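You operate a simulated robot arm through the tools that you are given. There is no shell and no other tool.

Carry out the task below with a simulated robot arm. There is one attempt and no reset: what you move stays moved.

JOB
Pug out a clay log, stop the mill and swing the nozzle cap shut.
Fine: open the cap and set the pointer knob to PUG first. Where these are worked on the way, their far stop is far enough and under half their travel is too little: nozzle cap.

Only the result counts: the job must be done as asked and must still hold three seconds after the hand-in. Knocking over, shifting, dropping, spilling or breaking anything else fails it. Lids that push on must go on centred and level and be pressed home; caps that screw on are set level and turned clockwise until they are tight.

ROBOT AND FRAMES
A 7-joint arm with a two-finger parallel gripper, fixed in place. Base frame: the origin is at the foot of the arm, x ahead of it, y to its left, z up. Readings come in m, rad, newtons and seconds.
Its first joint turns from -2.304 to 2.304 rad. Payload 3.91 kg.
The tool frame sits at the grasp point between the pads (the TCP): z along the fingers, y along the line on which they close. The tips reach 0.03 m beyond it. The gripper opens to 0.11 m. The fingers are 0.02 m wide and 0.01 m thick; the gripper's body (0.048 by 0.112 m) begins 0.055 m behind the TCP.
Orientation is that of the tool frame in the base frame, as a unit quaternion [x, y, z, w]. With the fingers straight down and closing along the base's y, the tool's x points along the base's -x, its y along +y and its z along -z.

CONTROLS
- The arm moves only by the tool send_rows. Its argument "motion" is a list of rows, each a list of 7 numbers: the shift along the tool's x, y, z in m, then the turn, a rotation vector about the tool's x, y, z in rad, then the finger opening in m, from 0 to 0.11. In form: [[x, y, z, rx, ry, rz, claw], ...]. A call has 1 to 20 rows; each row shifts and turns the commanded pose from where the row before left it, along the tool's axes as they then stand. Each row takes 0.2 s and may step no farther than 0.05 m and 0.15 rad from the row before; otherwise, or with a gripper value out of range, the whole call is refused. A pose out of reach is approached as far as the arm can. The call stops where the force on the tool passes 40 N (or 10 N more than at its start, if that is more) or the arm is blocked; 0.2 s more then pass. The fingers move at their own pace (about 0.108 m/s each) and stop on an object; they squeeze with about 29 N. The grip force told is the motor's: it shows also when the fingers shut on nothing. Time passes only in rows, and 0.2 s behind the last, so rows that do not move let the fingers close. The reply holds the time, the measured pose of the TCP, the force on the tool along the base axes, the opening and the grip force, in the units named above and with some noise, with the torque about the TCP (base axes, N m) and any sound that the robot's microphone picked up.
- Cameras (640 x 400 px; columns grow to the right, rows downward): "scene" is fixed at [0.3937, -0.6443, 1.4048]; the picture's right is [0.90, -0.43, 0.00], its down [-0.17, -0.35, -0.92] and it looks along [0.40, 0.83, -0.39] (base axes); focal length 321 px, centre (320, 200). "wrist" rides on the gripper at [0.072, 0.017, -0.103] in the tool frame; the picture's right is [-0.23, 0.97, 0.00], its down [-0.76, -0.18, -0.62] and it looks along [-0.61, -0.14, 0.78] (tool axes); focal length 222 px, centre (320, 200). There is no depth. A picture from a camera that has moved, and an enlarged one, comes with that camera's place and axes in the base frame and with its lens. The place of the scene camera against the robot may be out by one fixed shift of up to 0.018 m in any direction.
- get_image(camera): a new picture of that camera. It takes no simulated time.
- inspect(camera, box): a new picture of the part [left, top, right, bottom] of that camera's present view, enlarged. It takes no simulated time.
- job_done(): hands the job in; it is judged then, once.

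Nothing tells you positions but the pictures and the camera data. Unless the task says otherwise, let go and move clear before handing in.

The tools are called as a command line: name --pt "numbers of a row" for each row, then --argument value for the rest, lists and objects as JSON in quotes. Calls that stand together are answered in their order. send_rows: Moves the arm, as the interface text tells. Its arguments: {"type":"object","properties":{"motion":{"type":"array","items":{"type":"array","items":{"type":"number"}}}},"required":["motion"]} The other tools are called the same way: get_image (camera) takes a picture; inspect (camera, box) takes an enlarged picture of a part of a camera's view; job_done () hands the job in.

At the start:

```text
clock: 0.0
position: [0.4626, 0.5128, 1.2903]
tool_rot: [0.0, 1.0, 0.001, 0.001]
contact_force: [-0.7, 0.7, -0.5]
ft_torque: [0.01, 0.01, -0.01]
width: 0.11
finger_force: 0.0
```

scene: 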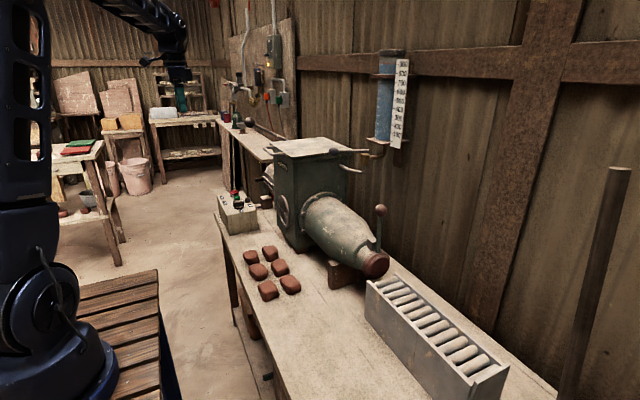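
wrist: 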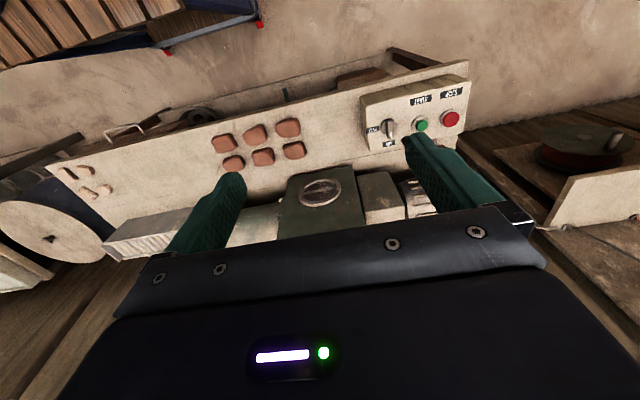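

I see a pug mill on a bench with a control box (knob, green and red buttons) and a nozzle with a cap on a pivot arm ending in a ball. First I'll look closer at each part.

inspect --camera "scene" --box '[200, 170, 280, 220]'

inspect --camera "scene" --box '[300, 180, 428, 300]'

inspect --camera "scene" --box '[240, 120, 400, 220]'

inspect --camera "wrist" --box '[340, 50, 500, 170]'

```text
8.00 times, centred on (240, 195) of scene
camera zoom: at [0.3937, -0.6443, 1.4048], right [0.9, -0.43, 0.0], down [-0.17, -0.35, -0.92], along [0.4, 0.83, -0.39], focal length 2571 px, centre (960, 240)
```

zoom: 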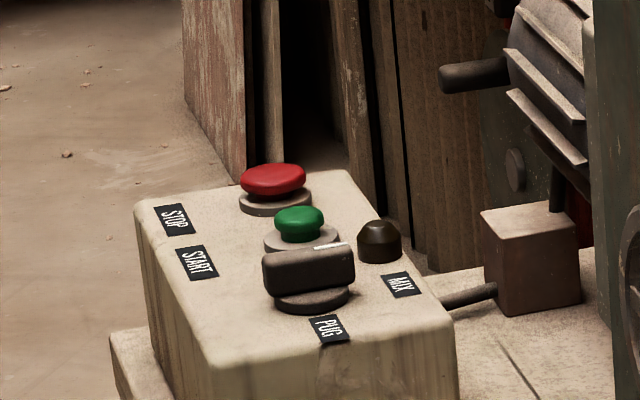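

```text
3.33 times, centred on (364, 240) of scene
camera zoom: at [0.3937, -0.6443, 1.4048], right [0.9, -0.43, 0.0], down [-0.17, -0.35, -0.92], along [0.4, 0.83, -0.39], focal length 1071 px, centre (173, 67)
```

zoom: 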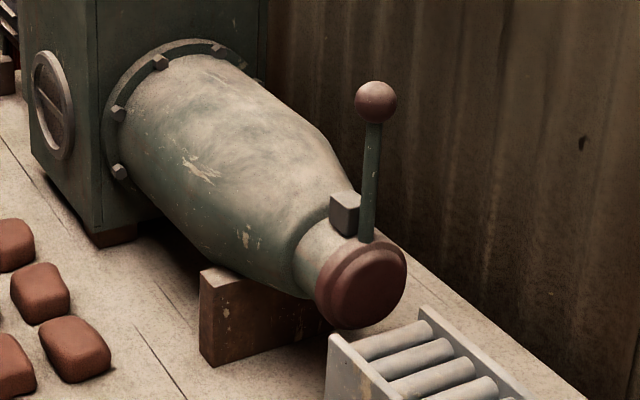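

```text
4.00 times, centred on (320, 170) of scene
camera zoom: at [0.3937, -0.6443, 1.4048], right [0.9, -0.43, 0.0], down [-0.17, -0.35, -0.92], along [0.4, 0.83, -0.39], focal length 1285 px, centre (320, 320)
```

zoom: 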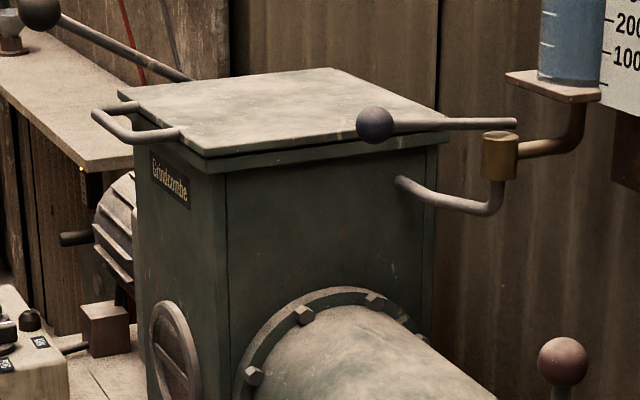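

```text
3.33 times, centred on (420, 110) of wrist
camera zoom: at [0.3902, 0.5299, 1.3925], right [0.23, 0.97, 0.0], down [0.76, -0.18, 0.62], along [0.61, -0.14, -0.78], focal length 740 px, centre (-13, 500)
```

zoom: 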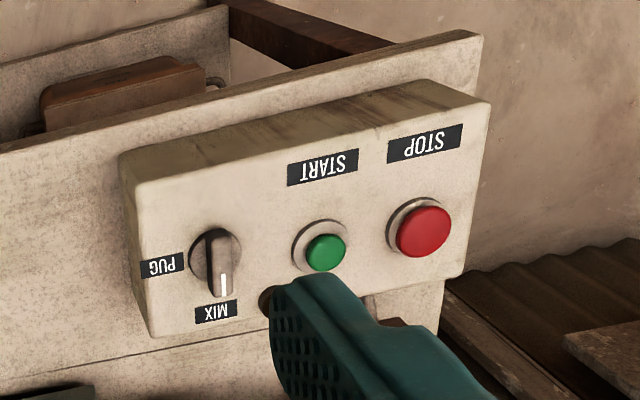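

The knob sits near [0.63, 0.65, 0.845] and points to MIX; PUG is on its -y side. I'll move the arm sideways at height to get a wrist view of the nozzle and cap.

send_rows --pt "0 -0.05 0 0 0 0 0.11" --pt "0 -0.05 0 0 0 0 0.11" --pt "0 -0.05 0 0 0 0 0.11" --pt "0 -0.05 0 0 0 0 0.11" --pt "0 -0.05 0 0 0 0 0.11" --pt "0 -0.05 0 0 0 0 0.11" --pt "0 -0.05 0 0 0 0 0.11"

get_image --camera "wrist"

get_image --camera "scene"

```text
clock: 1.6
position: [0.4616, 0.1633, 1.2873]
tool_rot: [-0.001, 1.0, 0.0, 0.0]
contact_force: [0.4, -0.1, -0.2]
ft_torque: [-0.04, 0.03, -0.01]
width: 0.11
finger_force: 0.1
```

```text
taken
camera wrist: at [0.3899, 0.1788, 1.3904], right [0.23, 0.97, 0.0], down [0.76, -0.18, 0.62], along [0.61, -0.14, -0.78], focal length 222 px, centre (320, 200)
```

wrist: 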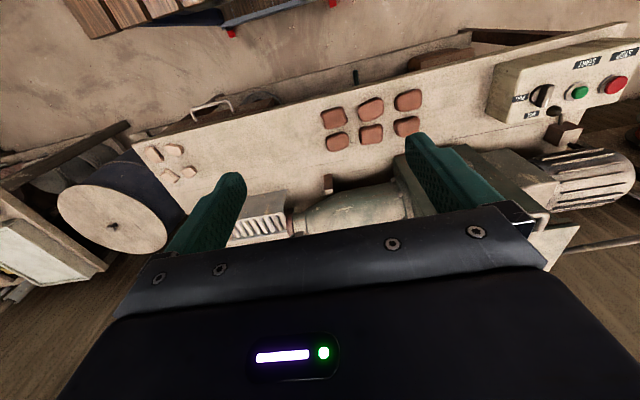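

```text
taken
```

scene: 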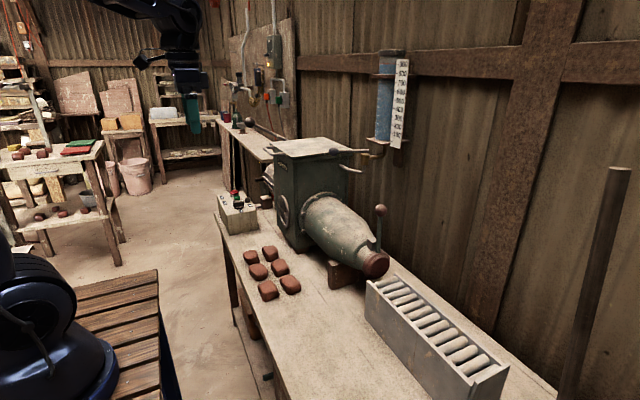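

The cap centre is near [0.875, -0.01, 0.875], with the ball lever rising above it to about z 1.03. I'll move for a clear wrist view of the hinge.

send_rows --pt "-0.05 0 0 0 0 0 0.11" --pt "-0.05 0 0 0 0 0 0.11" --pt "-0.05 -0.03 0 0 0 0 0.11" --pt "-0.05 -0.03 0 0 0 0 0.11"

get_image --camera "wrist"

```text
refused: row 3 steps farther than a row can; nothing moved
```

```text
taken
camera wrist: at [0.3899, 0.1788, 1.3904], right [0.23, 0.97, 0.0], down [0.76, -0.18, 0.62], along [0.61, -0.14, -0.78], focal length 222 px, centre (320, 200)
```

wrist: 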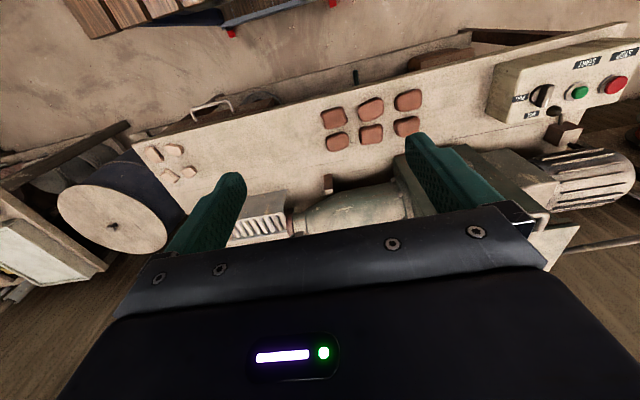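

The refused call moved nothing, since one diagonal row stepped too far. I'll resend it with smaller rows, towards +x and a little -y.

send_rows --pt "-0.045 -0.015 0 0 0 0 0.11" --pt "-0.045 -0.015 0 0 0 0 0.11" --pt "-0.045 -0.015 0 0 0 0 0.11" --pt "-0.045 -0.015 0 0 0 0 0.11"

get_image --camera "wrist"

```text
clock: 2.6
position: [0.6397, 0.1032, 1.287]
tool_rot: [0.0, 1.0, 0.001, 0.0]
contact_force: [-0.4, 0.8, -0.2]
ft_torque: [-0.02, -0.02, 0.01]
width: 0.1101
finger_force: 0.0
```

```text
taken
camera wrist: at [0.5682, 0.1195, 1.3894], right [0.23, 0.97, 0.0], down [0.76, -0.18, 0.62], along [0.61, -0.14, -0.78], focal length 222 px, centre (320, 200)
```

wrist: 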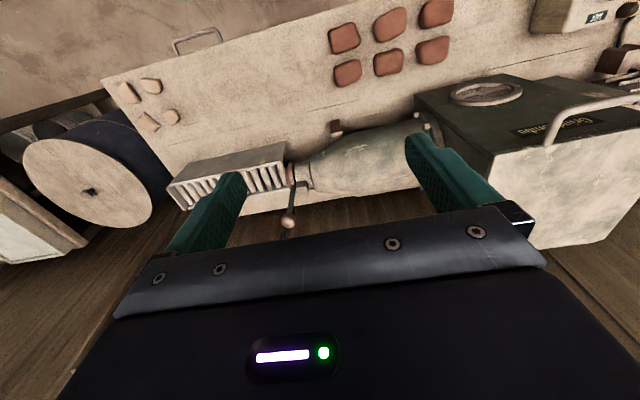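

inspect --camera "wrist" --box '[240, 140, 340, 240]'

inspect --camera "wrist" --box '[160, 80, 460, 240]'

inspect --camera "scene" --box '[350, 195, 414, 285]'

```text
4.00 times, centred on (290, 190) of wrist
camera zoom: at [0.5682, 0.1195, 1.3894], right [0.23, 0.97, 0.0], down [0.76, -0.18, 0.62], along [0.61, -0.14, -0.78], focal length 888 px, centre (440, 240)
```

zoom: 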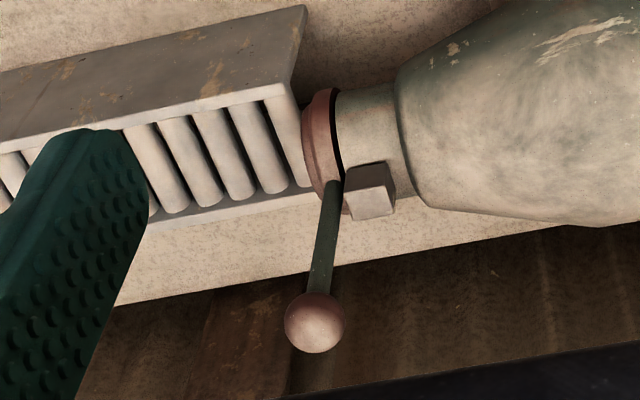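

```text
2.13 times, centred on (310, 160) of wrist
camera zoom: at [0.5682, 0.1195, 1.3894], right [0.23, 0.97, 0.0], down [0.76, -0.18, 0.62], along [0.61, -0.14, -0.78], focal length 474 px, centre (341, 285)
```

zoom: 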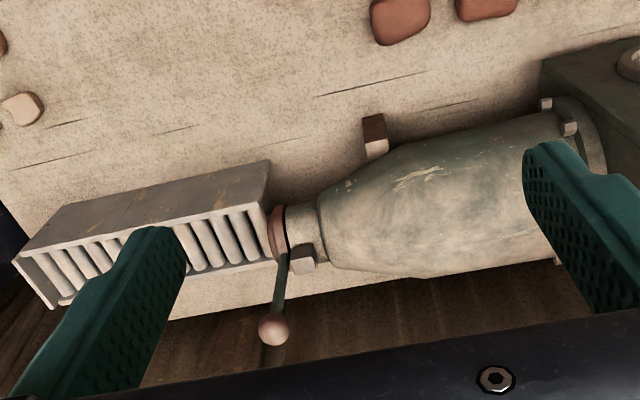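

```text
4.44 times, centred on (382, 240) of scene
camera zoom: at [0.3937, -0.6443, 1.4048], right [0.9, -0.43, 0.0], down [-0.17, -0.35, -0.92], along [0.4, 0.83, -0.39], focal length 1428 px, centre (44, 22)
```

zoom: 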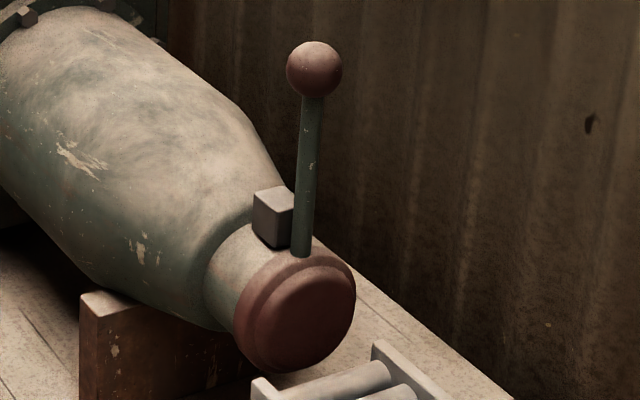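

The ball is near [0.874, -0.019, 1.048], the lever foot is about z 0.905, and a block sits just behind the foot. I'll move closer to see which way the cap pivots.

send_rows --pt "-0.032 -0.0146 0.0254 0 0 0 0.11" --pt "-0.032 -0.0146 0.0254 0 0 0 0.11" --pt "-0.032 -0.0146 0.0254 0 0 0 0.11" --pt "-0.032 -0.0146 0.0254 0 0 0 0.11" --pt "-0.032 -0.0146 0.0254 0 0 0 0.11"

get_image --camera "wrist"

inspect --camera "scene" --box '[320, 130, 448, 290]'

```text
clock: 3.8
position: [0.7977, 0.0268, 1.1662]
tool_rot: [0.0, 1.0, -0.001, 0.001]
contact_force: [-0.2, 0.0, 1.1]
ft_torque: [-0.01, 0.0, 0.01]
width: 0.11
finger_force: 0.0
```

```text
taken
camera wrist: at [0.7259, 0.0443, 1.2684], right [0.23, 0.97, 0.0], down [0.76, -0.18, 0.62], along [0.61, -0.14, -0.78], focal length 222 px, centre (320, 200)
```

wrist: 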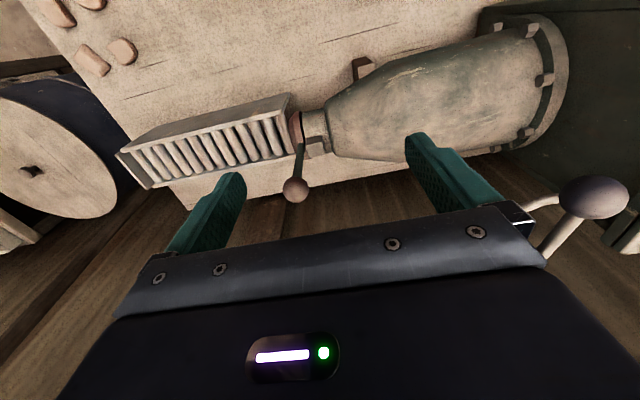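

```text
2.50 times, centred on (384, 210) of scene
camera zoom: at [0.3937, -0.6443, 1.4048], right [0.9, -0.43, 0.0], down [-0.17, -0.35, -0.92], along [0.4, 0.83, -0.39], focal length 803 px, centre (160, 175)
```

zoom: 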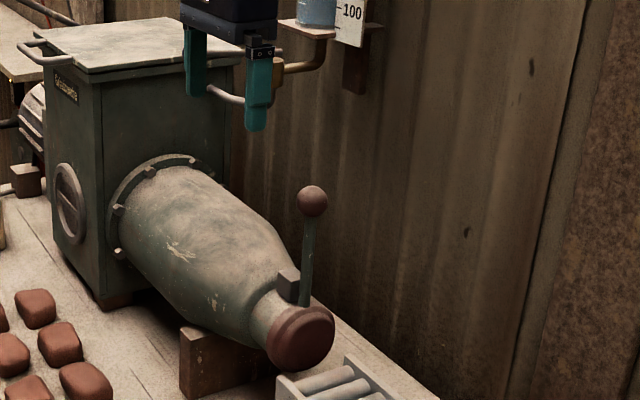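

inspect --camera "wrist" --box '[265, 95, 345, 210]'

inspect --camera "wrist" --box '[120, 80, 320, 205]'

```text
3.48 times, centred on (305, 152) of wrist
camera zoom: at [0.7259, 0.0443, 1.2684], right [0.23, 0.97, 0.0], down [0.76, -0.18, 0.62], along [0.61, -0.14, -0.78], focal length 773 px, centre (372, 365)
```

zoom: 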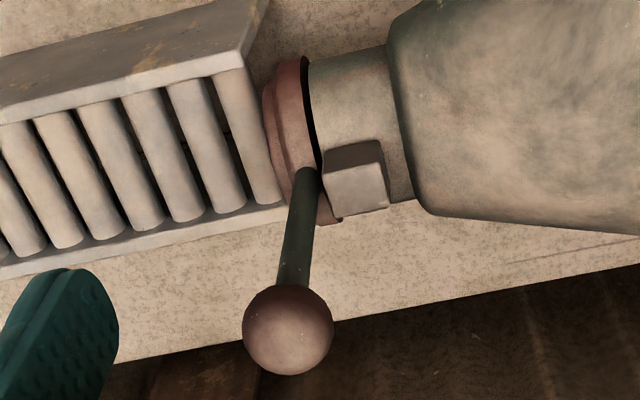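

```text
3.20 times, centred on (220, 142) of wrist
camera zoom: at [0.7259, 0.0443, 1.2684], right [0.23, 0.97, 0.0], down [0.76, -0.18, 0.62], along [0.61, -0.14, -0.78], focal length 711 px, centre (640, 384)
```

zoom: 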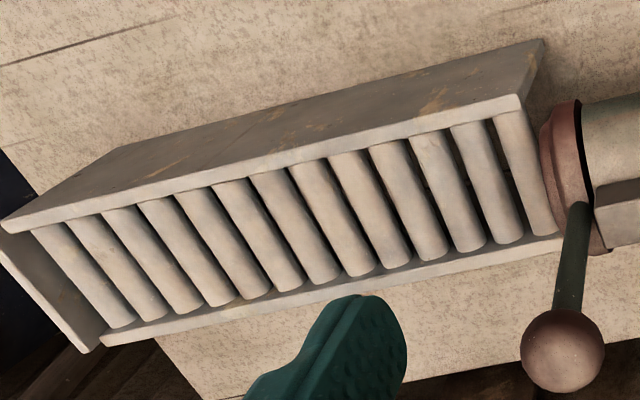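

The lever stands almost straight above the cap with the hinge block just behind it, and the bed of rollers is below the nozzle. I'll centre the open gripper above the ball and check alignment before testing which way it swings.

send_rows --pt "-0.0384 -0.0229 0 0 0 0 0.11" --pt "-0.0384 -0.0229 0 0 0 0 0.11" --pt "0 0 0 0 0 0 0.11"

get_image --camera "wrist"

get_image --camera "scene"

```text
clock: 4.6
position: [0.878, -0.0178, 1.1625]
tool_rot: [0.0, 1.0, 0.001, 0.001]
contact_force: [-0.3, -0.7, -0.1]
ft_torque: [0.01, -0.04, -0.03]
width: 0.1099
finger_force: 0.0
```

```text
taken
camera wrist: at [0.8058, -0.0013, 1.2659], right [0.23, 0.97, 0.0], down [0.76, -0.18, 0.62], along [0.61, -0.14, -0.78], focal length 222 px, centre (320, 200)
```

wrist: 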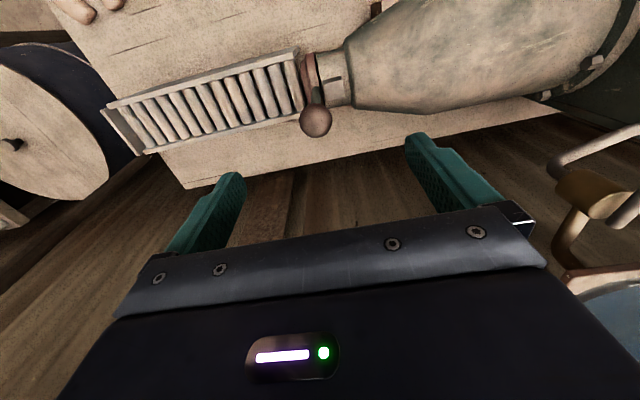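

```text
taken
```

scene: 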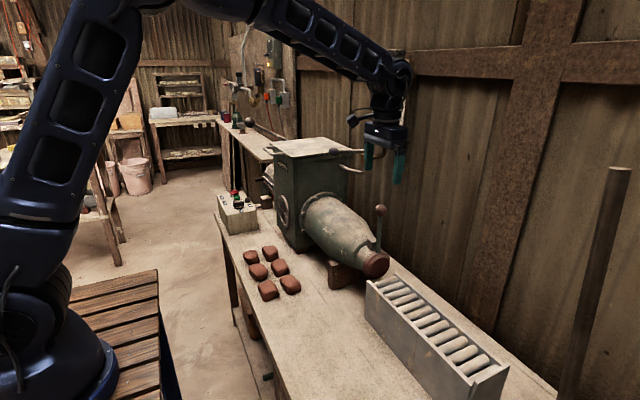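

Two wrist views put the ball near [0.880, -0.022, 1.042]. I'll lower the open fingers so they straddle the ball without touching it.

send_rows --pt "-0.001 -0.002 0.039 0 0 0 0.11" --pt "-0.001 -0.002 0.039 0 0 0 0.11" --pt "0 0 0.037 0 0 0 0.11" --pt "0 0 0 0 0 0 0.11"

get_image --camera "wrist"

inspect --camera "scene" --box '[330, 160, 430, 290]'

```text
clock: 5.6
position: [0.8812, -0.0199, 1.0453]
tool_rot: [0.0, 1.0, 0.0, 0.001]
contact_force: [-0.6, -0.4, -0.3]
ft_torque: [0.0, -0.01, 0.02]
width: 0.1101
finger_force: 0.0
```

```text
taken
camera wrist: at [0.809, -0.0027, 1.1489], right [0.23, 0.97, 0.0], down [0.76, -0.18, 0.62], along [0.61, -0.14, -0.78], focal length 222 px, centre (320, 200)
```

wrist: 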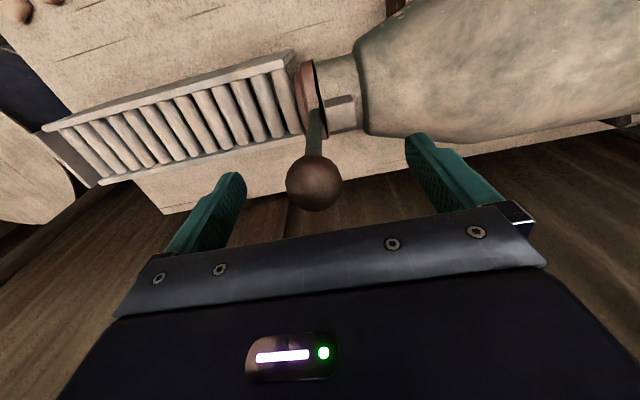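

```text
3.08 times, centred on (380, 225) of scene
camera zoom: at [0.3937, -0.6443, 1.4048], right [0.9, -0.43, 0.0], down [-0.17, -0.35, -0.92], along [0.4, 0.83, -0.39], focal length 989 px, centre (135, 123)
```

zoom: 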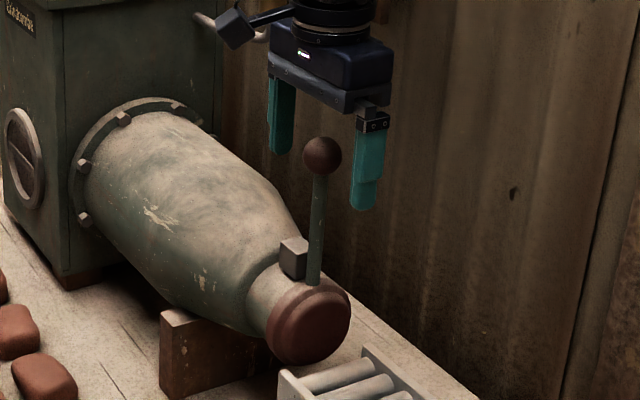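

The ball sits between the open fingers. I'll push it gently towards +y and watch the force to find the pivot direction.

send_rows --pt "0 0.015 0 0 0 0 0.11" --pt "0 0.015 0 0 0 0 0.11" --pt "0 0.005 0 0 0 0 0.11" --pt "0 0.005 0 0 0 0 0.11" --pt "0 0.005 0 0 0 0 0.11"

get_image --camera "wrist"

inspect --camera "scene" --box '[330, 160, 430, 290]'

```text
clock: 6.8
position: [0.8817, 0.0152, 1.0482]
tool_rot: [0.003, 1.0, -0.002, 0.0]
contact_force: [-0.6, -8.5, -0.9]
ft_torque: [0.01, 0.0, 0.0]
width: 0.1101
finger_force: 0.0
stopped in row 5: the force on the tool passed its limit at 45 N (the readings are from after the stop); the commanded pose is now the measured one
```

```text
taken
camera wrist: at [0.81, 0.033, 1.1502], right [0.23, 0.97, -0.01], down [0.76, -0.18, 0.62], along [0.61, -0.15, -0.78], focal length 222 px, centre (320, 200)
```

wrist: 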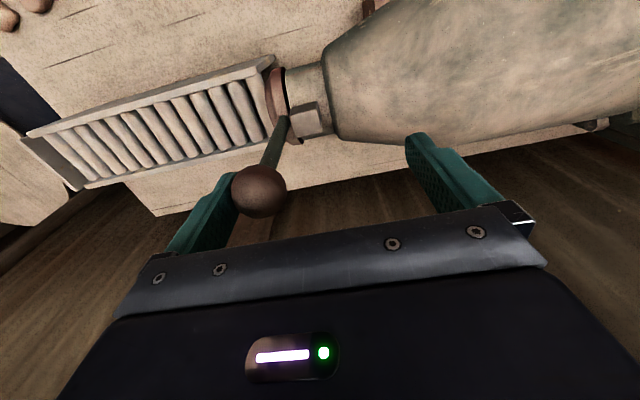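

```text
3.08 times, centred on (380, 225) of scene
camera zoom: at [0.3937, -0.6443, 1.4048], right [0.9, -0.43, 0.0], down [-0.17, -0.35, -0.92], along [0.4, 0.83, -0.39], focal length 989 px, centre (135, 123)
```

zoom: 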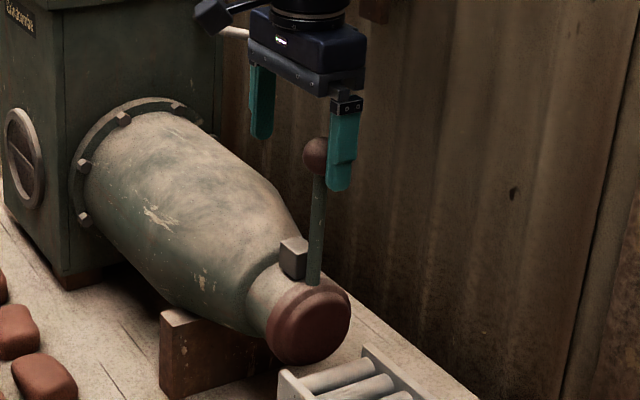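

Towards +y it is blocked hard and nothing moved, so the cap probably swings sideways about the nozzle axis. I'll back off, centre on the ball and grip it so I can test x.

send_rows --pt "0 -0.019 0 0 0 0 0.11" --pt "0 -0.019 0 0 0 0 0.11" --pt "0 0 0.0 0 0 0 0.08" --pt "0 0 0 0 0 0 0.05" --pt "0 0 0 0 0 0 0.03" --pt "0 0 0 0 0 0 0.03"

get_image --camera "wrist"

```text
clock: 8.2
position: [0.8831, -0.0237, 1.0486]
tool_rot: [0.003, 1.0, -0.003, 0.0]
contact_force: [-1.0, -2.3, 1.0]
ft_torque: [-0.07, 0.06, -0.02]
width: 0.0335
finger_force: 44.5
```

```text
taken
camera wrist: at [0.8102, -0.0052, 1.1513], right [0.23, 0.97, -0.01], down [0.76, -0.18, 0.62], along [0.61, -0.15, -0.78], focal length 222 px, centre (320, 200)
```

wrist: 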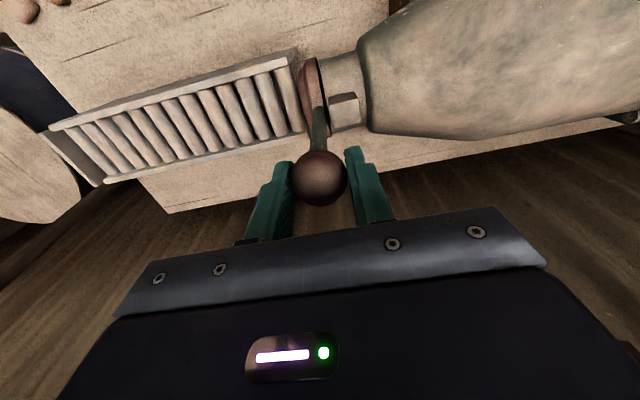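

The ball is gripped at a width of 0.0335. Now a small test pull towards the robot (-x).

send_rows --pt "0.005 0 0 0 0 0 0.03" --pt "0.005 0 0 0 0 0 0.03" --pt "0.005 0 0 0 0 0 0.03" --pt "0.005 0 0 0 0 0 0.03"

inspect --camera "scene" --box '[330, 160, 430, 290]'

```text
clock: 9.2
position: [0.8618, -0.0235, 1.0486]
tool_rot: [0.002, 1.0, -0.002, 0.0]
contact_force: [11.6, -16.3, -8.1]
ft_torque: [-0.19, -1.22, 0.04]
width: 0.0335
finger_force: 45.0
```

```text
3.08 times, centred on (380, 225) of scene
camera zoom: at [0.3937, -0.6443, 1.4048], right [0.9, -0.43, 0.0], down [-0.17, -0.35, -0.92], along [0.4, 0.83, -0.39], focal length 989 px, centre (135, 123)
```

zoom: 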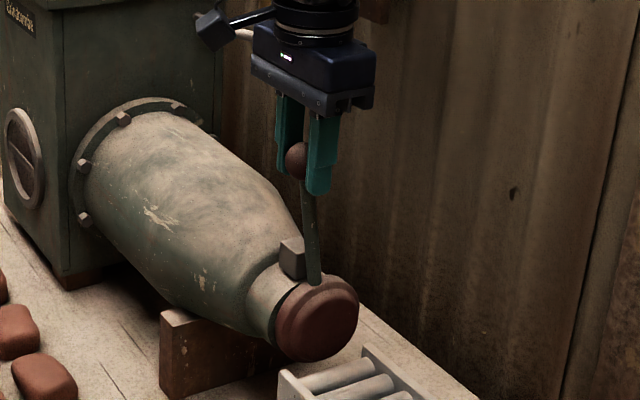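

It swings: the lever tilts towards -x as the cap moves to +x, so the axis runs along y at about z 0.92. I'll turn the tool with the lever, about that pivot, checking forces as I go.

send_rows --pt "0 0 0 0 -0.07 0 0.03" --pt "0 0 0 0 -0.08 0 0.03" --pt "0.0122 0 0.0006 0 -0.1 0 0.03" --pt "0.0122 0 0.0006 0 -0.1 0 0.03" --pt "0 0 0 0 0 0 0.03"

inspect --camera "scene" --box '[330, 160, 430, 290]'

```text
clock: 10.4
position: [0.8371, -0.0219, 1.0432]
tool_rot: [0.003, 0.985, -0.003, 0.174]
contact_force: [-2.6, -14.1, 2.7]
ft_torque: [-0.19, 0.14, -0.1]
width: 0.0367
finger_force: 7.1
```

```text
3.08 times, centred on (380, 225) of scene
camera zoom: at [0.3937, -0.6443, 1.4048], right [0.9, -0.43, 0.0], down [-0.17, -0.35, -0.92], along [0.4, 0.83, -0.39], focal length 989 px, centre (135, 123)
```

zoom: 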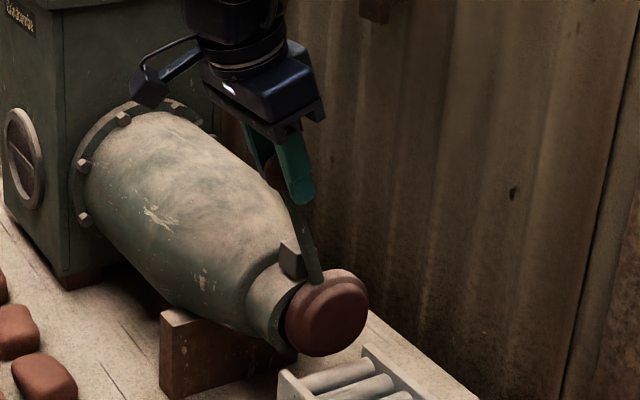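

get_image --camera "wrist"

send_rows --pt "0 0 0 0 0 0 0.03"

```text
taken
camera wrist: at [0.7355, -0.0036, 1.1143], right [0.22, 0.97, 0.07], down [0.5, -0.18, 0.85], along [0.84, -0.15, -0.53], focal length 222 px, centre (320, 200)
```

wrist: 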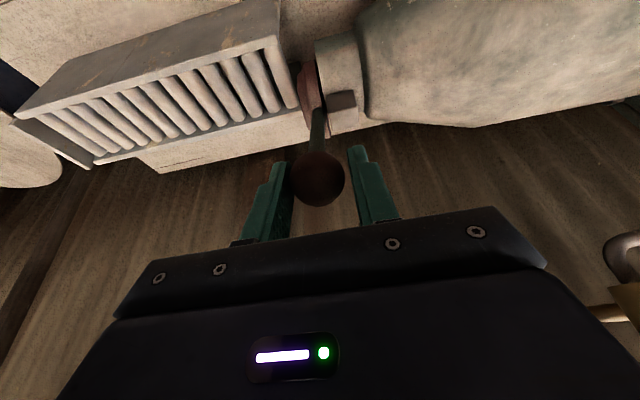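

```text
clock: 10.8
position: [0.8386, -0.0204, 1.0429]
tool_rot: [0.003, 0.985, -0.003, 0.175]
contact_force: [-2.1, -14.3, 4.2]
ft_torque: [-0.25, 0.09, -0.05]
width: 0.0369
finger_force: 7.1
```

inspect --camera "wrist" --box '[240, 80, 400, 230]'

inspect --camera "scene" --box '[350, 180, 400, 260]'

```text
2.67 times, centred on (320, 155) of wrist
camera zoom: at [0.7356, -0.0036, 1.1143], right [0.22, 0.97, 0.07], down [0.5, -0.18, 0.85], along [0.84, -0.15, -0.53], focal length 592 px, centre (320, 320)
```

zoom: 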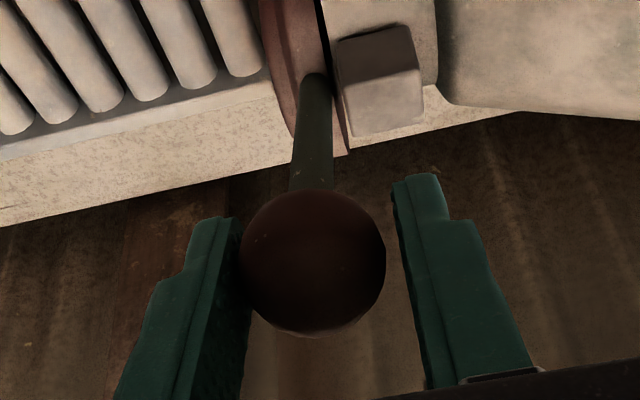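

```text
5.00 times, centred on (375, 220) of scene
camera zoom: at [0.3937, -0.6443, 1.4048], right [0.9, -0.43, 0.0], down [-0.17, -0.35, -0.92], along [0.4, 0.83, -0.39], focal length 1607 px, centre (45, 100)
```

zoom: 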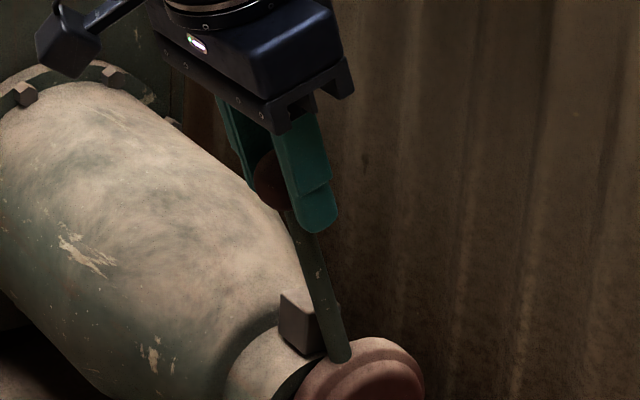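

The ball touches only the -y finger, so the gripper is about 2 mm off centre. I'll shift slightly to -y to even the grip, then carry on along the arc.

send_rows --pt "0 -0.003 0 0 0 0 0.03" --pt "0 0 0 0 0 0 0.03"

```text
clock: 11.4
position: [0.8386, -0.0218, 1.0435]
tool_rot: [0.001, 0.985, -0.003, 0.175]
contact_force: [1.4, -2.1, 1.6]
ft_torque: [0.02, -0.29, 0.06]
width: 0.0334
finger_force: 44.8
```

send_rows --pt "0.0122 0 0.0006 0 -0.1 0 0.03" --pt "0.0122 0 0.0006 0 -0.1 0 0.03" --pt "0.0122 0 0.0006 0 -0.1 0 0.03" --pt "0.0122 0 0.0006 0 -0.1 0 0.03"

inspect --camera "scene" --box '[330, 160, 430, 290]'

```text
clock: 12.4
position: [0.795, -0.0222, 1.0156]
tool_rot: [0.001, 0.931, -0.003, 0.366]
contact_force: [2.9, 5.2, 7.8]
ft_torque: [0.39, -0.81, 0.15]
width: 0.0333
finger_force: 45.4
```

```text
3.08 times, centred on (380, 225) of scene
camera zoom: at [0.3937, -0.6443, 1.4048], right [0.9, -0.43, 0.0], down [-0.17, -0.35, -0.92], along [0.4, 0.83, -0.39], focal length 989 px, centre (135, 123)
```

zoom: 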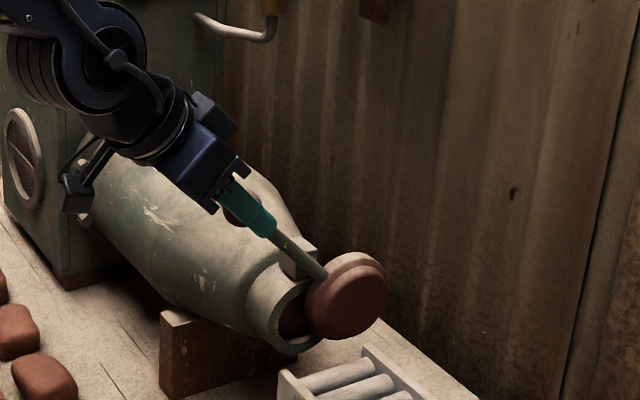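

The cap is opening well, about 43 degrees so far with low forces. I'll carry on along the arc towards the far stop.

send_rows --pt "0.0122 0 0.0006 0 -0.1 0 0.03" --pt "0.0122 0 0.0006 0 -0.1 0 0.03" --pt "0.0122 0 0.0006 0 -0.1 0 0.03" --pt "0.0122 0 0.0006 0 -0.1 0 0.03"

inspect --camera "scene" --box '[330, 160, 430, 290]'

```text
clock: 13.4
position: [0.7683, -0.0217, 0.9759]
tool_rot: [0.001, 0.838, -0.005, 0.545]
contact_force: [11.1, 26.0, -4.0]
ft_torque: [0.06, -0.08, 0.32]
width: 0.0333
finger_force: 45.6
```

```text
3.08 times, centred on (380, 225) of scene
camera zoom: at [0.3937, -0.6443, 1.4048], right [0.9, -0.43, 0.0], down [-0.17, -0.35, -0.92], along [0.4, 0.83, -0.39], focal length 989 px, centre (135, 123)
```

zoom: 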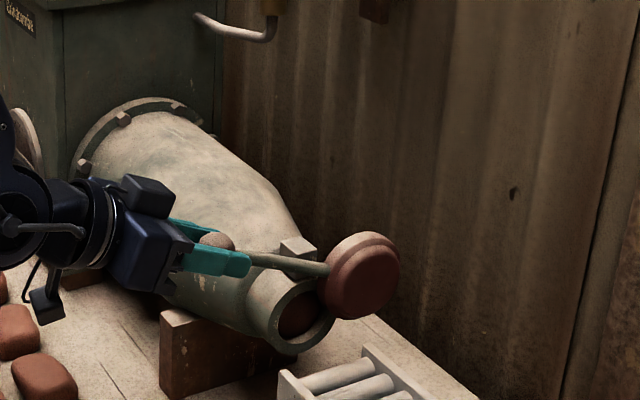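

About 65 degrees now, but a 26 N side force in +y has built up. I'll ease the tool +y a few millimetres and continue.

send_rows --pt "0 0.003 0 0 0 0 0.03" --pt "0.0061 0.0005 0.0002 0 -0.05 0 0.03" --pt "0.0061 0.0005 0.0002 0 -0.05 0 0.03" --pt "0.0061 0.0005 0.0002 0 -0.05 0 0.03"

inspect --camera "scene" --box '[330, 160, 430, 290]'

```text
clock: 14.4
position: [0.7628, -0.023, 0.9601]
tool_rot: [0.002, 0.796, -0.005, 0.605]
contact_force: [16.4, -26.3, 1.3]
ft_torque: [-0.22, -0.65, -0.33]
width: 0.033
finger_force: 44.9
```

```text
3.08 times, centred on (380, 225) of scene
camera zoom: at [0.3937, -0.6443, 1.4048], right [0.9, -0.43, 0.0], down [-0.17, -0.35, -0.92], along [0.4, 0.83, -0.39], focal length 989 px, centre (135, 123)
```

zoom: 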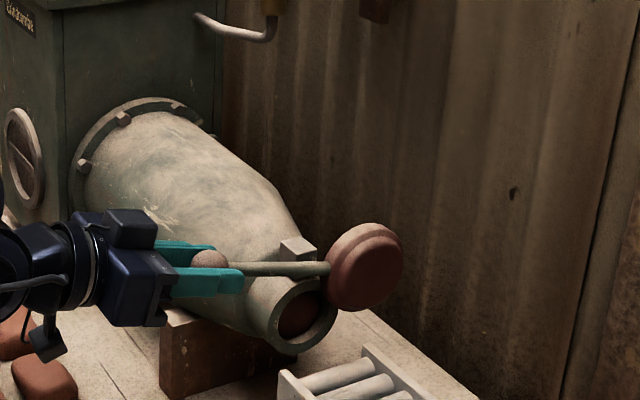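

Now 74 degrees; I overcorrected sideways, so I'll take back 2 mm, add a little towards the pivot, and keep going to the stop.

send_rows --pt "0 -0.0022 0.0012 0 0 0 0.03" --pt "0.0061 0 0.0002 0 -0.05 0 0.03" --pt "0.0061 0 0.0002 0 -0.05 0 0.03" --pt "0.0061 0 0.0002 0 -0.05 0 0.03"

inspect --camera "scene" --box '[330, 160, 430, 290]'

```text
clock: 15.4
position: [0.758, -0.0234, 0.9409]
tool_rot: [0.0, 0.75, -0.003, 0.662]
contact_force: [-27.0, -20.6, -3.6]
ft_torque: [-0.09, 0.68, -0.28]
width: 0.0335
finger_force: 44.6
```

```text
3.08 times, centred on (380, 225) of scene
camera zoom: at [0.3937, -0.6443, 1.4048], right [0.9, -0.43, 0.0], down [-0.17, -0.35, -0.92], along [0.4, 0.83, -0.39], focal length 989 px, centre (135, 123)
```

zoom: 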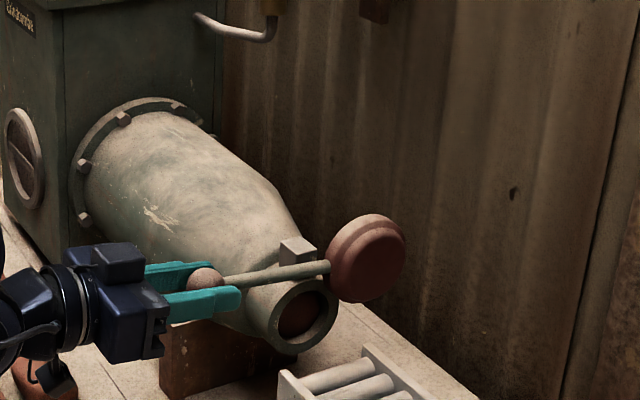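

83 degrees. I'll relieve the radial and side load, then continue in small steps to find the far stop.

send_rows --pt "0 -0.0015 -0.0018 0 0 0 0.03" --pt "0.0061 0 0.0 0 -0.05 0 0.03" --pt "0.0061 0 0.0 0 -0.05 0 0.03"

inspect --camera "scene" --box '[330, 160, 430, 290]'

```text
clock: 16.2
position: [0.7578, -0.0228, 0.9287]
tool_rot: [0.0, 0.713, -0.003, 0.701]
contact_force: [16.5, -7.6, -0.1]
ft_torque: [-0.03, 0.06, 0.01]
width: 0.0332
finger_force: 44.6
```

```text
3.08 times, centred on (380, 225) of scene
camera zoom: at [0.3937, -0.6443, 1.4048], right [0.9, -0.43, 0.0], down [-0.17, -0.35, -0.92], along [0.4, 0.83, -0.39], focal length 989 px, centre (135, 123)
```

zoom: 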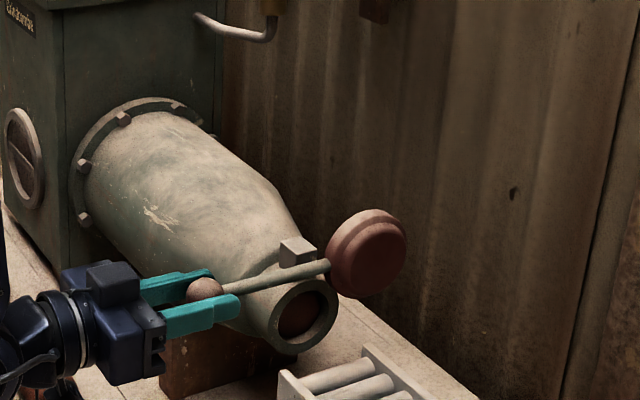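

send_rows --pt "0 -0.0005 0.0009 0 0 0 0.03" --pt "0.0061 0 0.0001 0 -0.05 0 0.03" --pt "0.0061 0 0.0001 0 -0.05 0 0.03" --pt "0.0061 0 0.0001 0 -0.05 0 0.03"

inspect --camera "scene" --box '[330, 160, 430, 290]'

```text
clock: 17.2
position: [0.7591, -0.0235, 0.912]
tool_rot: [0.001, 0.66, -0.005, 0.751]
contact_force: [10.0, -2.3, 1.7]
ft_torque: [-0.08, -0.11, 0.04]
width: 0.0332
finger_force: 44.5
```

```text
3.08 times, centred on (380, 225) of scene
camera zoom: at [0.3937, -0.6443, 1.4048], right [0.9, -0.43, 0.0], down [-0.17, -0.35, -0.92], along [0.4, 0.83, -0.39], focal length 989 px, centre (135, 123)
```

zoom: 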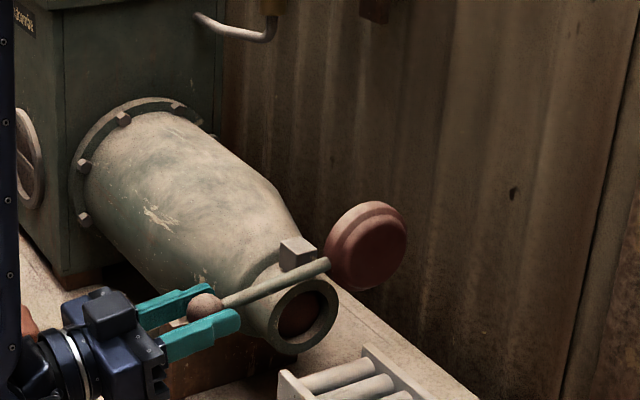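

97 degrees and still moving freely with small forces. A few more small steps to see whether a stop appears.

send_rows --pt "0.0061 0 0.0007 0 -0.05 0 0.03" --pt "0.0061 0 0.0003 0 -0.05 0 0.03" --pt "0.0061 0 0.0003 0 -0.05 0 0.03"

inspect --camera "scene" --box '[330, 160, 430, 290]'

get_image --camera "scene"

```text
clock: 18.0
position: [0.7624, -0.0247, 0.8932]
tool_rot: [-0.001, 0.604, -0.003, 0.797]
contact_force: [-2.0, 9.7, -1.4]
ft_torque: [-0.14, 0.12, 0.12]
width: 0.0349
finger_force: 4.8
```

```text
3.08 times, centred on (380, 225) of scene
camera zoom: at [0.3937, -0.6443, 1.4048], right [0.9, -0.43, 0.0], down [-0.17, -0.35, -0.92], along [0.4, 0.83, -0.39], focal length 989 px, centre (135, 123)
```

zoom: 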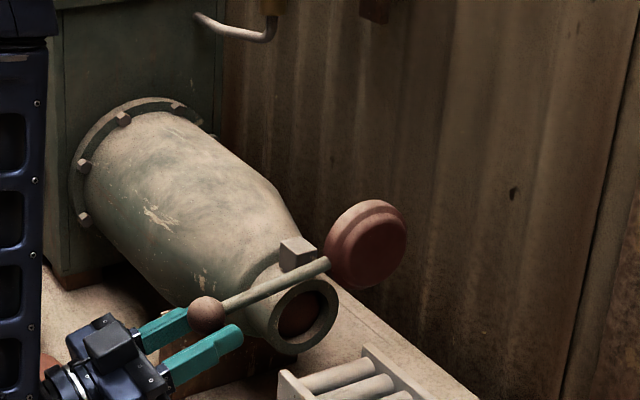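

```text
taken
```

scene: 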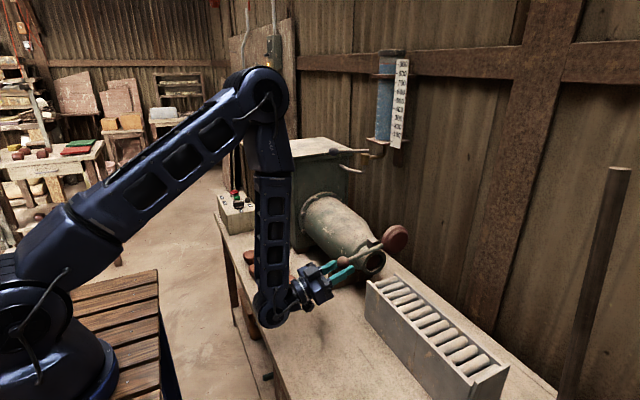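

The cap stopped moving at about 97 degrees and the gripper slipped on the ball, so that is the far stop; the cap is fully open. I'll release and back away horizontally.

send_rows --pt "0 0 0 0 0 0 0.06" --pt "0 0 0 0 0 0 0.06" --pt "-0.0067 0 -0.024 0 0 0 0.06" --pt "-0.0067 0 -0.024 0 0 0 0.06" --pt "-0.0067 0 -0.024 0 0 0 0.06" --pt "-0.0067 0 -0.024 0 0 0 0.06"

inspect --camera "scene" --box '[330, 160, 430, 290]'

get_image --camera "wrist"

```text
clock: 19.4
position: [0.6633, -0.024, 0.8944]
tool_rot: [0.0, 0.602, -0.004, 0.799]
contact_force: [0.5, -0.3, -0.1]
ft_torque: [0.01, -0.02, 0.02]
width: 0.0602
finger_force: 0.1
```

```text
3.08 times, centred on (380, 225) of scene
camera zoom: at [0.3937, -0.6443, 1.4048], right [0.9, -0.43, 0.0], down [-0.17, -0.35, -0.92], along [0.4, 0.83, -0.39], focal length 989 px, centre (135, 123)
```

zoom: 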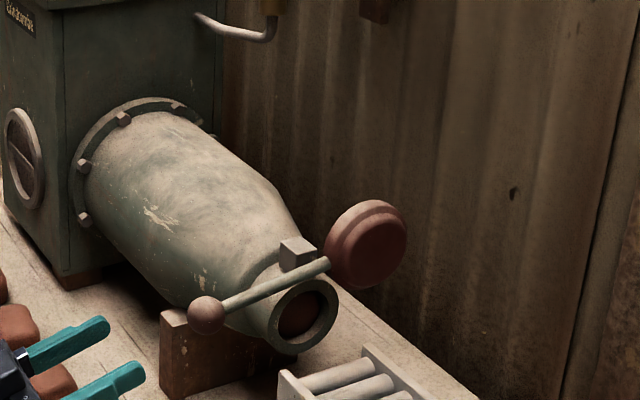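

```text
taken
camera wrist: at [0.5845, -0.0057, 0.7957], right [-0.06, 0.98, 0.21], down [-0.81, -0.17, 0.56], along [0.58, -0.14, 0.8], focal length 222 px, centre (320, 200)
```

wrist: 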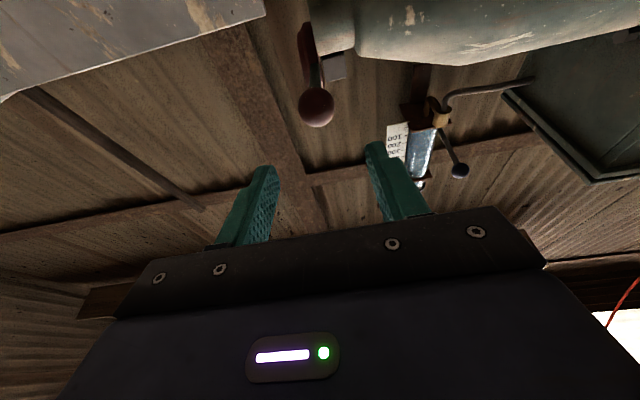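

The cap stays open with the ball released. Now I'll rise and turn the tool back to pointing down.

send_rows --pt "-0.0433 0 0.0122 0 0.14 0 0.06" --pt "-0.0447 0 0.0055 0 0.15 0 0.06" --pt "-0.045 0 -0.0012 0 0.15 0 0.06" --pt "-0.0443 0 -0.0079 0 0.15 0 0.06" --pt "-0.0426 0 -0.0144 0 0.15 0 0.06" --pt "-0.04 0 -0.0206 0 0.15 0 0.06" --pt "0 0 0 0 0.15 0 0.06" --pt "0 0 0 0 0.15 0 0.06" --pt "0 0 0 0 0.15 0 0.06" --pt "0 0 0 0 0.15 0 0.06" --pt "0 0 0 0 0.15 0 0.06" --pt "0 0 0 0 0.15 0 0.06" --pt "0 0 0 0 0.05 0 0.06"

get_image --camera "scene"

```text
clock: 22.4
position: [0.6748, 0.155, 1.1414]
tool_rot: [-0.138, 0.988, -0.006, 0.075]
contact_force: [-0.1, 0.0, 1.0]
ft_torque: [0.01, -0.04, 0.01]
width: 0.0602
finger_force: 0.1
out of reach, approached as far as the arm can: row 1, 2, 3, 8, 10
stopped in row 13: the arm was blocked; the commanded pose is now the measured one
```

```text
taken
```

scene: 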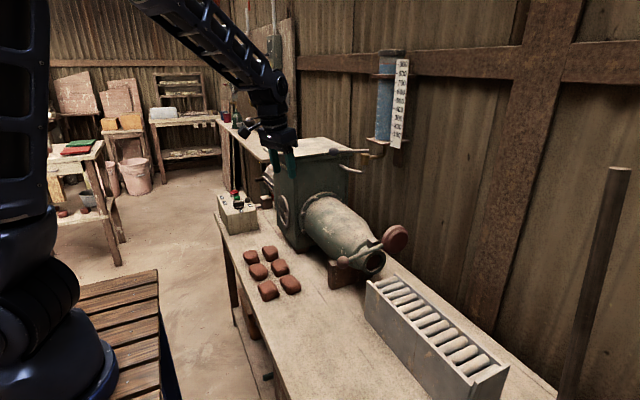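

The arm drifted to [0.675, 0.155, 1.141] with a small twist after reach limits, but nothing looks disturbed: six clay blocks in place and the cap still open. I'll rise and straighten the tool.

send_rows --pt "0 0 -0.03 -0.003 0.035 0.07 0.06" --pt "0 0 -0.03 -0.003 0.04 0.07 0.06" --pt "0 0 -0.03 -0.003 0.04 0.07 0.06" --pt "0 0 0 -0.003 0.035 0.067 0.06" --pt "0 0 0 0 0 0 0.06"

get_image --camera "scene"

```text
clock: 23.6
position: [0.6667, 0.1552, 1.2317]
tool_rot: [0.001, 1.0, -0.001, 0.0]
contact_force: [-1.2, 0.0, -0.9]
ft_torque: [-0.01, 0.01, 0.02]
width: 0.06
finger_force: 0.0
```

```text
taken
```

scene: 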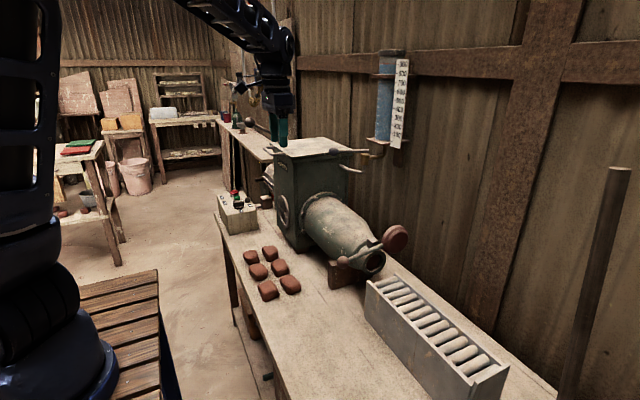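

The tool is straight again at [0.667, 0.155, 1.232]. By triangulation the knob is near [0.632, 0.651, 0.845], START near [0.644, 0.733], and STOP near [0.643, 0.80]; I'll travel to above the knob.

send_rows --pt "0.0095 0.045 0 0 0 0 0.06" --pt "0.0095 0.045 0 0 0 0 0.06" --pt "0.0095 0.045 0 0 0 0 0.06" --pt "0.0065 0.045 0 0 0 0 0.06" --pt "0 0.045 0 0 0 0 0.06" --pt "0 0.045 0 0 0 0 0.06" --pt "0 0.045 0 0 0 0 0.06" --pt "0 0.045 0 0 0 0 0.06" --pt "0 0.045 0 0 0 0 0.06" --pt "0 0.045 0 0 0 0 0.06" --pt "0 0.046 0 0 0 0 0.06" --pt "0 0 0 0 0 0 0.06"

get_image --camera "wrist"

get_image --camera "scene"

```text
clock: 26.2
position: [0.6322, 0.6525, 1.2276]
tool_rot: [0.0, 1.0, 0.0, 0.0]
contact_force: [-0.2, 0.2, 0.2]
ft_torque: [0.01, 0.01, -0.01]
width: 0.0598
finger_force: 0.1
```

```text
taken
camera wrist: at [0.5607, 0.669, 1.3311], right [0.23, 0.97, 0.0], down [0.76, -0.18, 0.62], along [0.61, -0.14, -0.78], focal length 222 px, centre (320, 200)
```

wrist: 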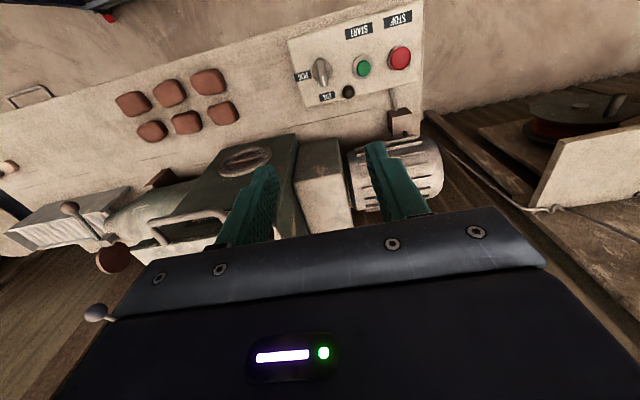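

```text
taken
```

scene: 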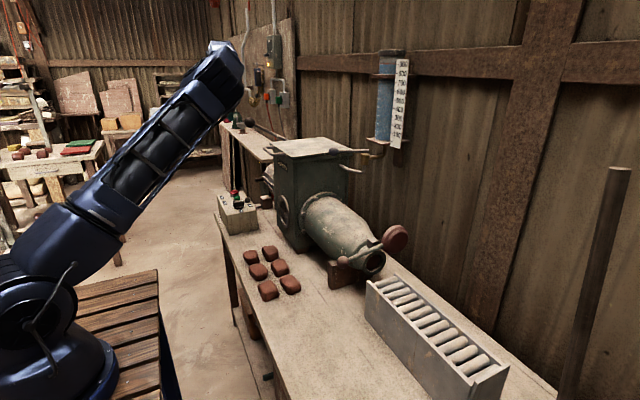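

inspect --camera "wrist" --box '[280, 0, 440, 120]'

```text
3.33 times, centred on (360, 60) of wrist
camera zoom: at [0.5607, 0.669, 1.3311], right [0.23, 0.97, 0.0], down [0.76, -0.18, 0.62], along [0.61, -0.14, -0.78], focal length 740 px, centre (187, 667)
```

zoom: 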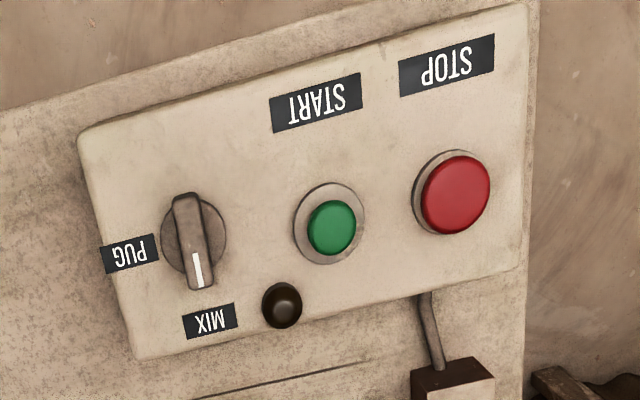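

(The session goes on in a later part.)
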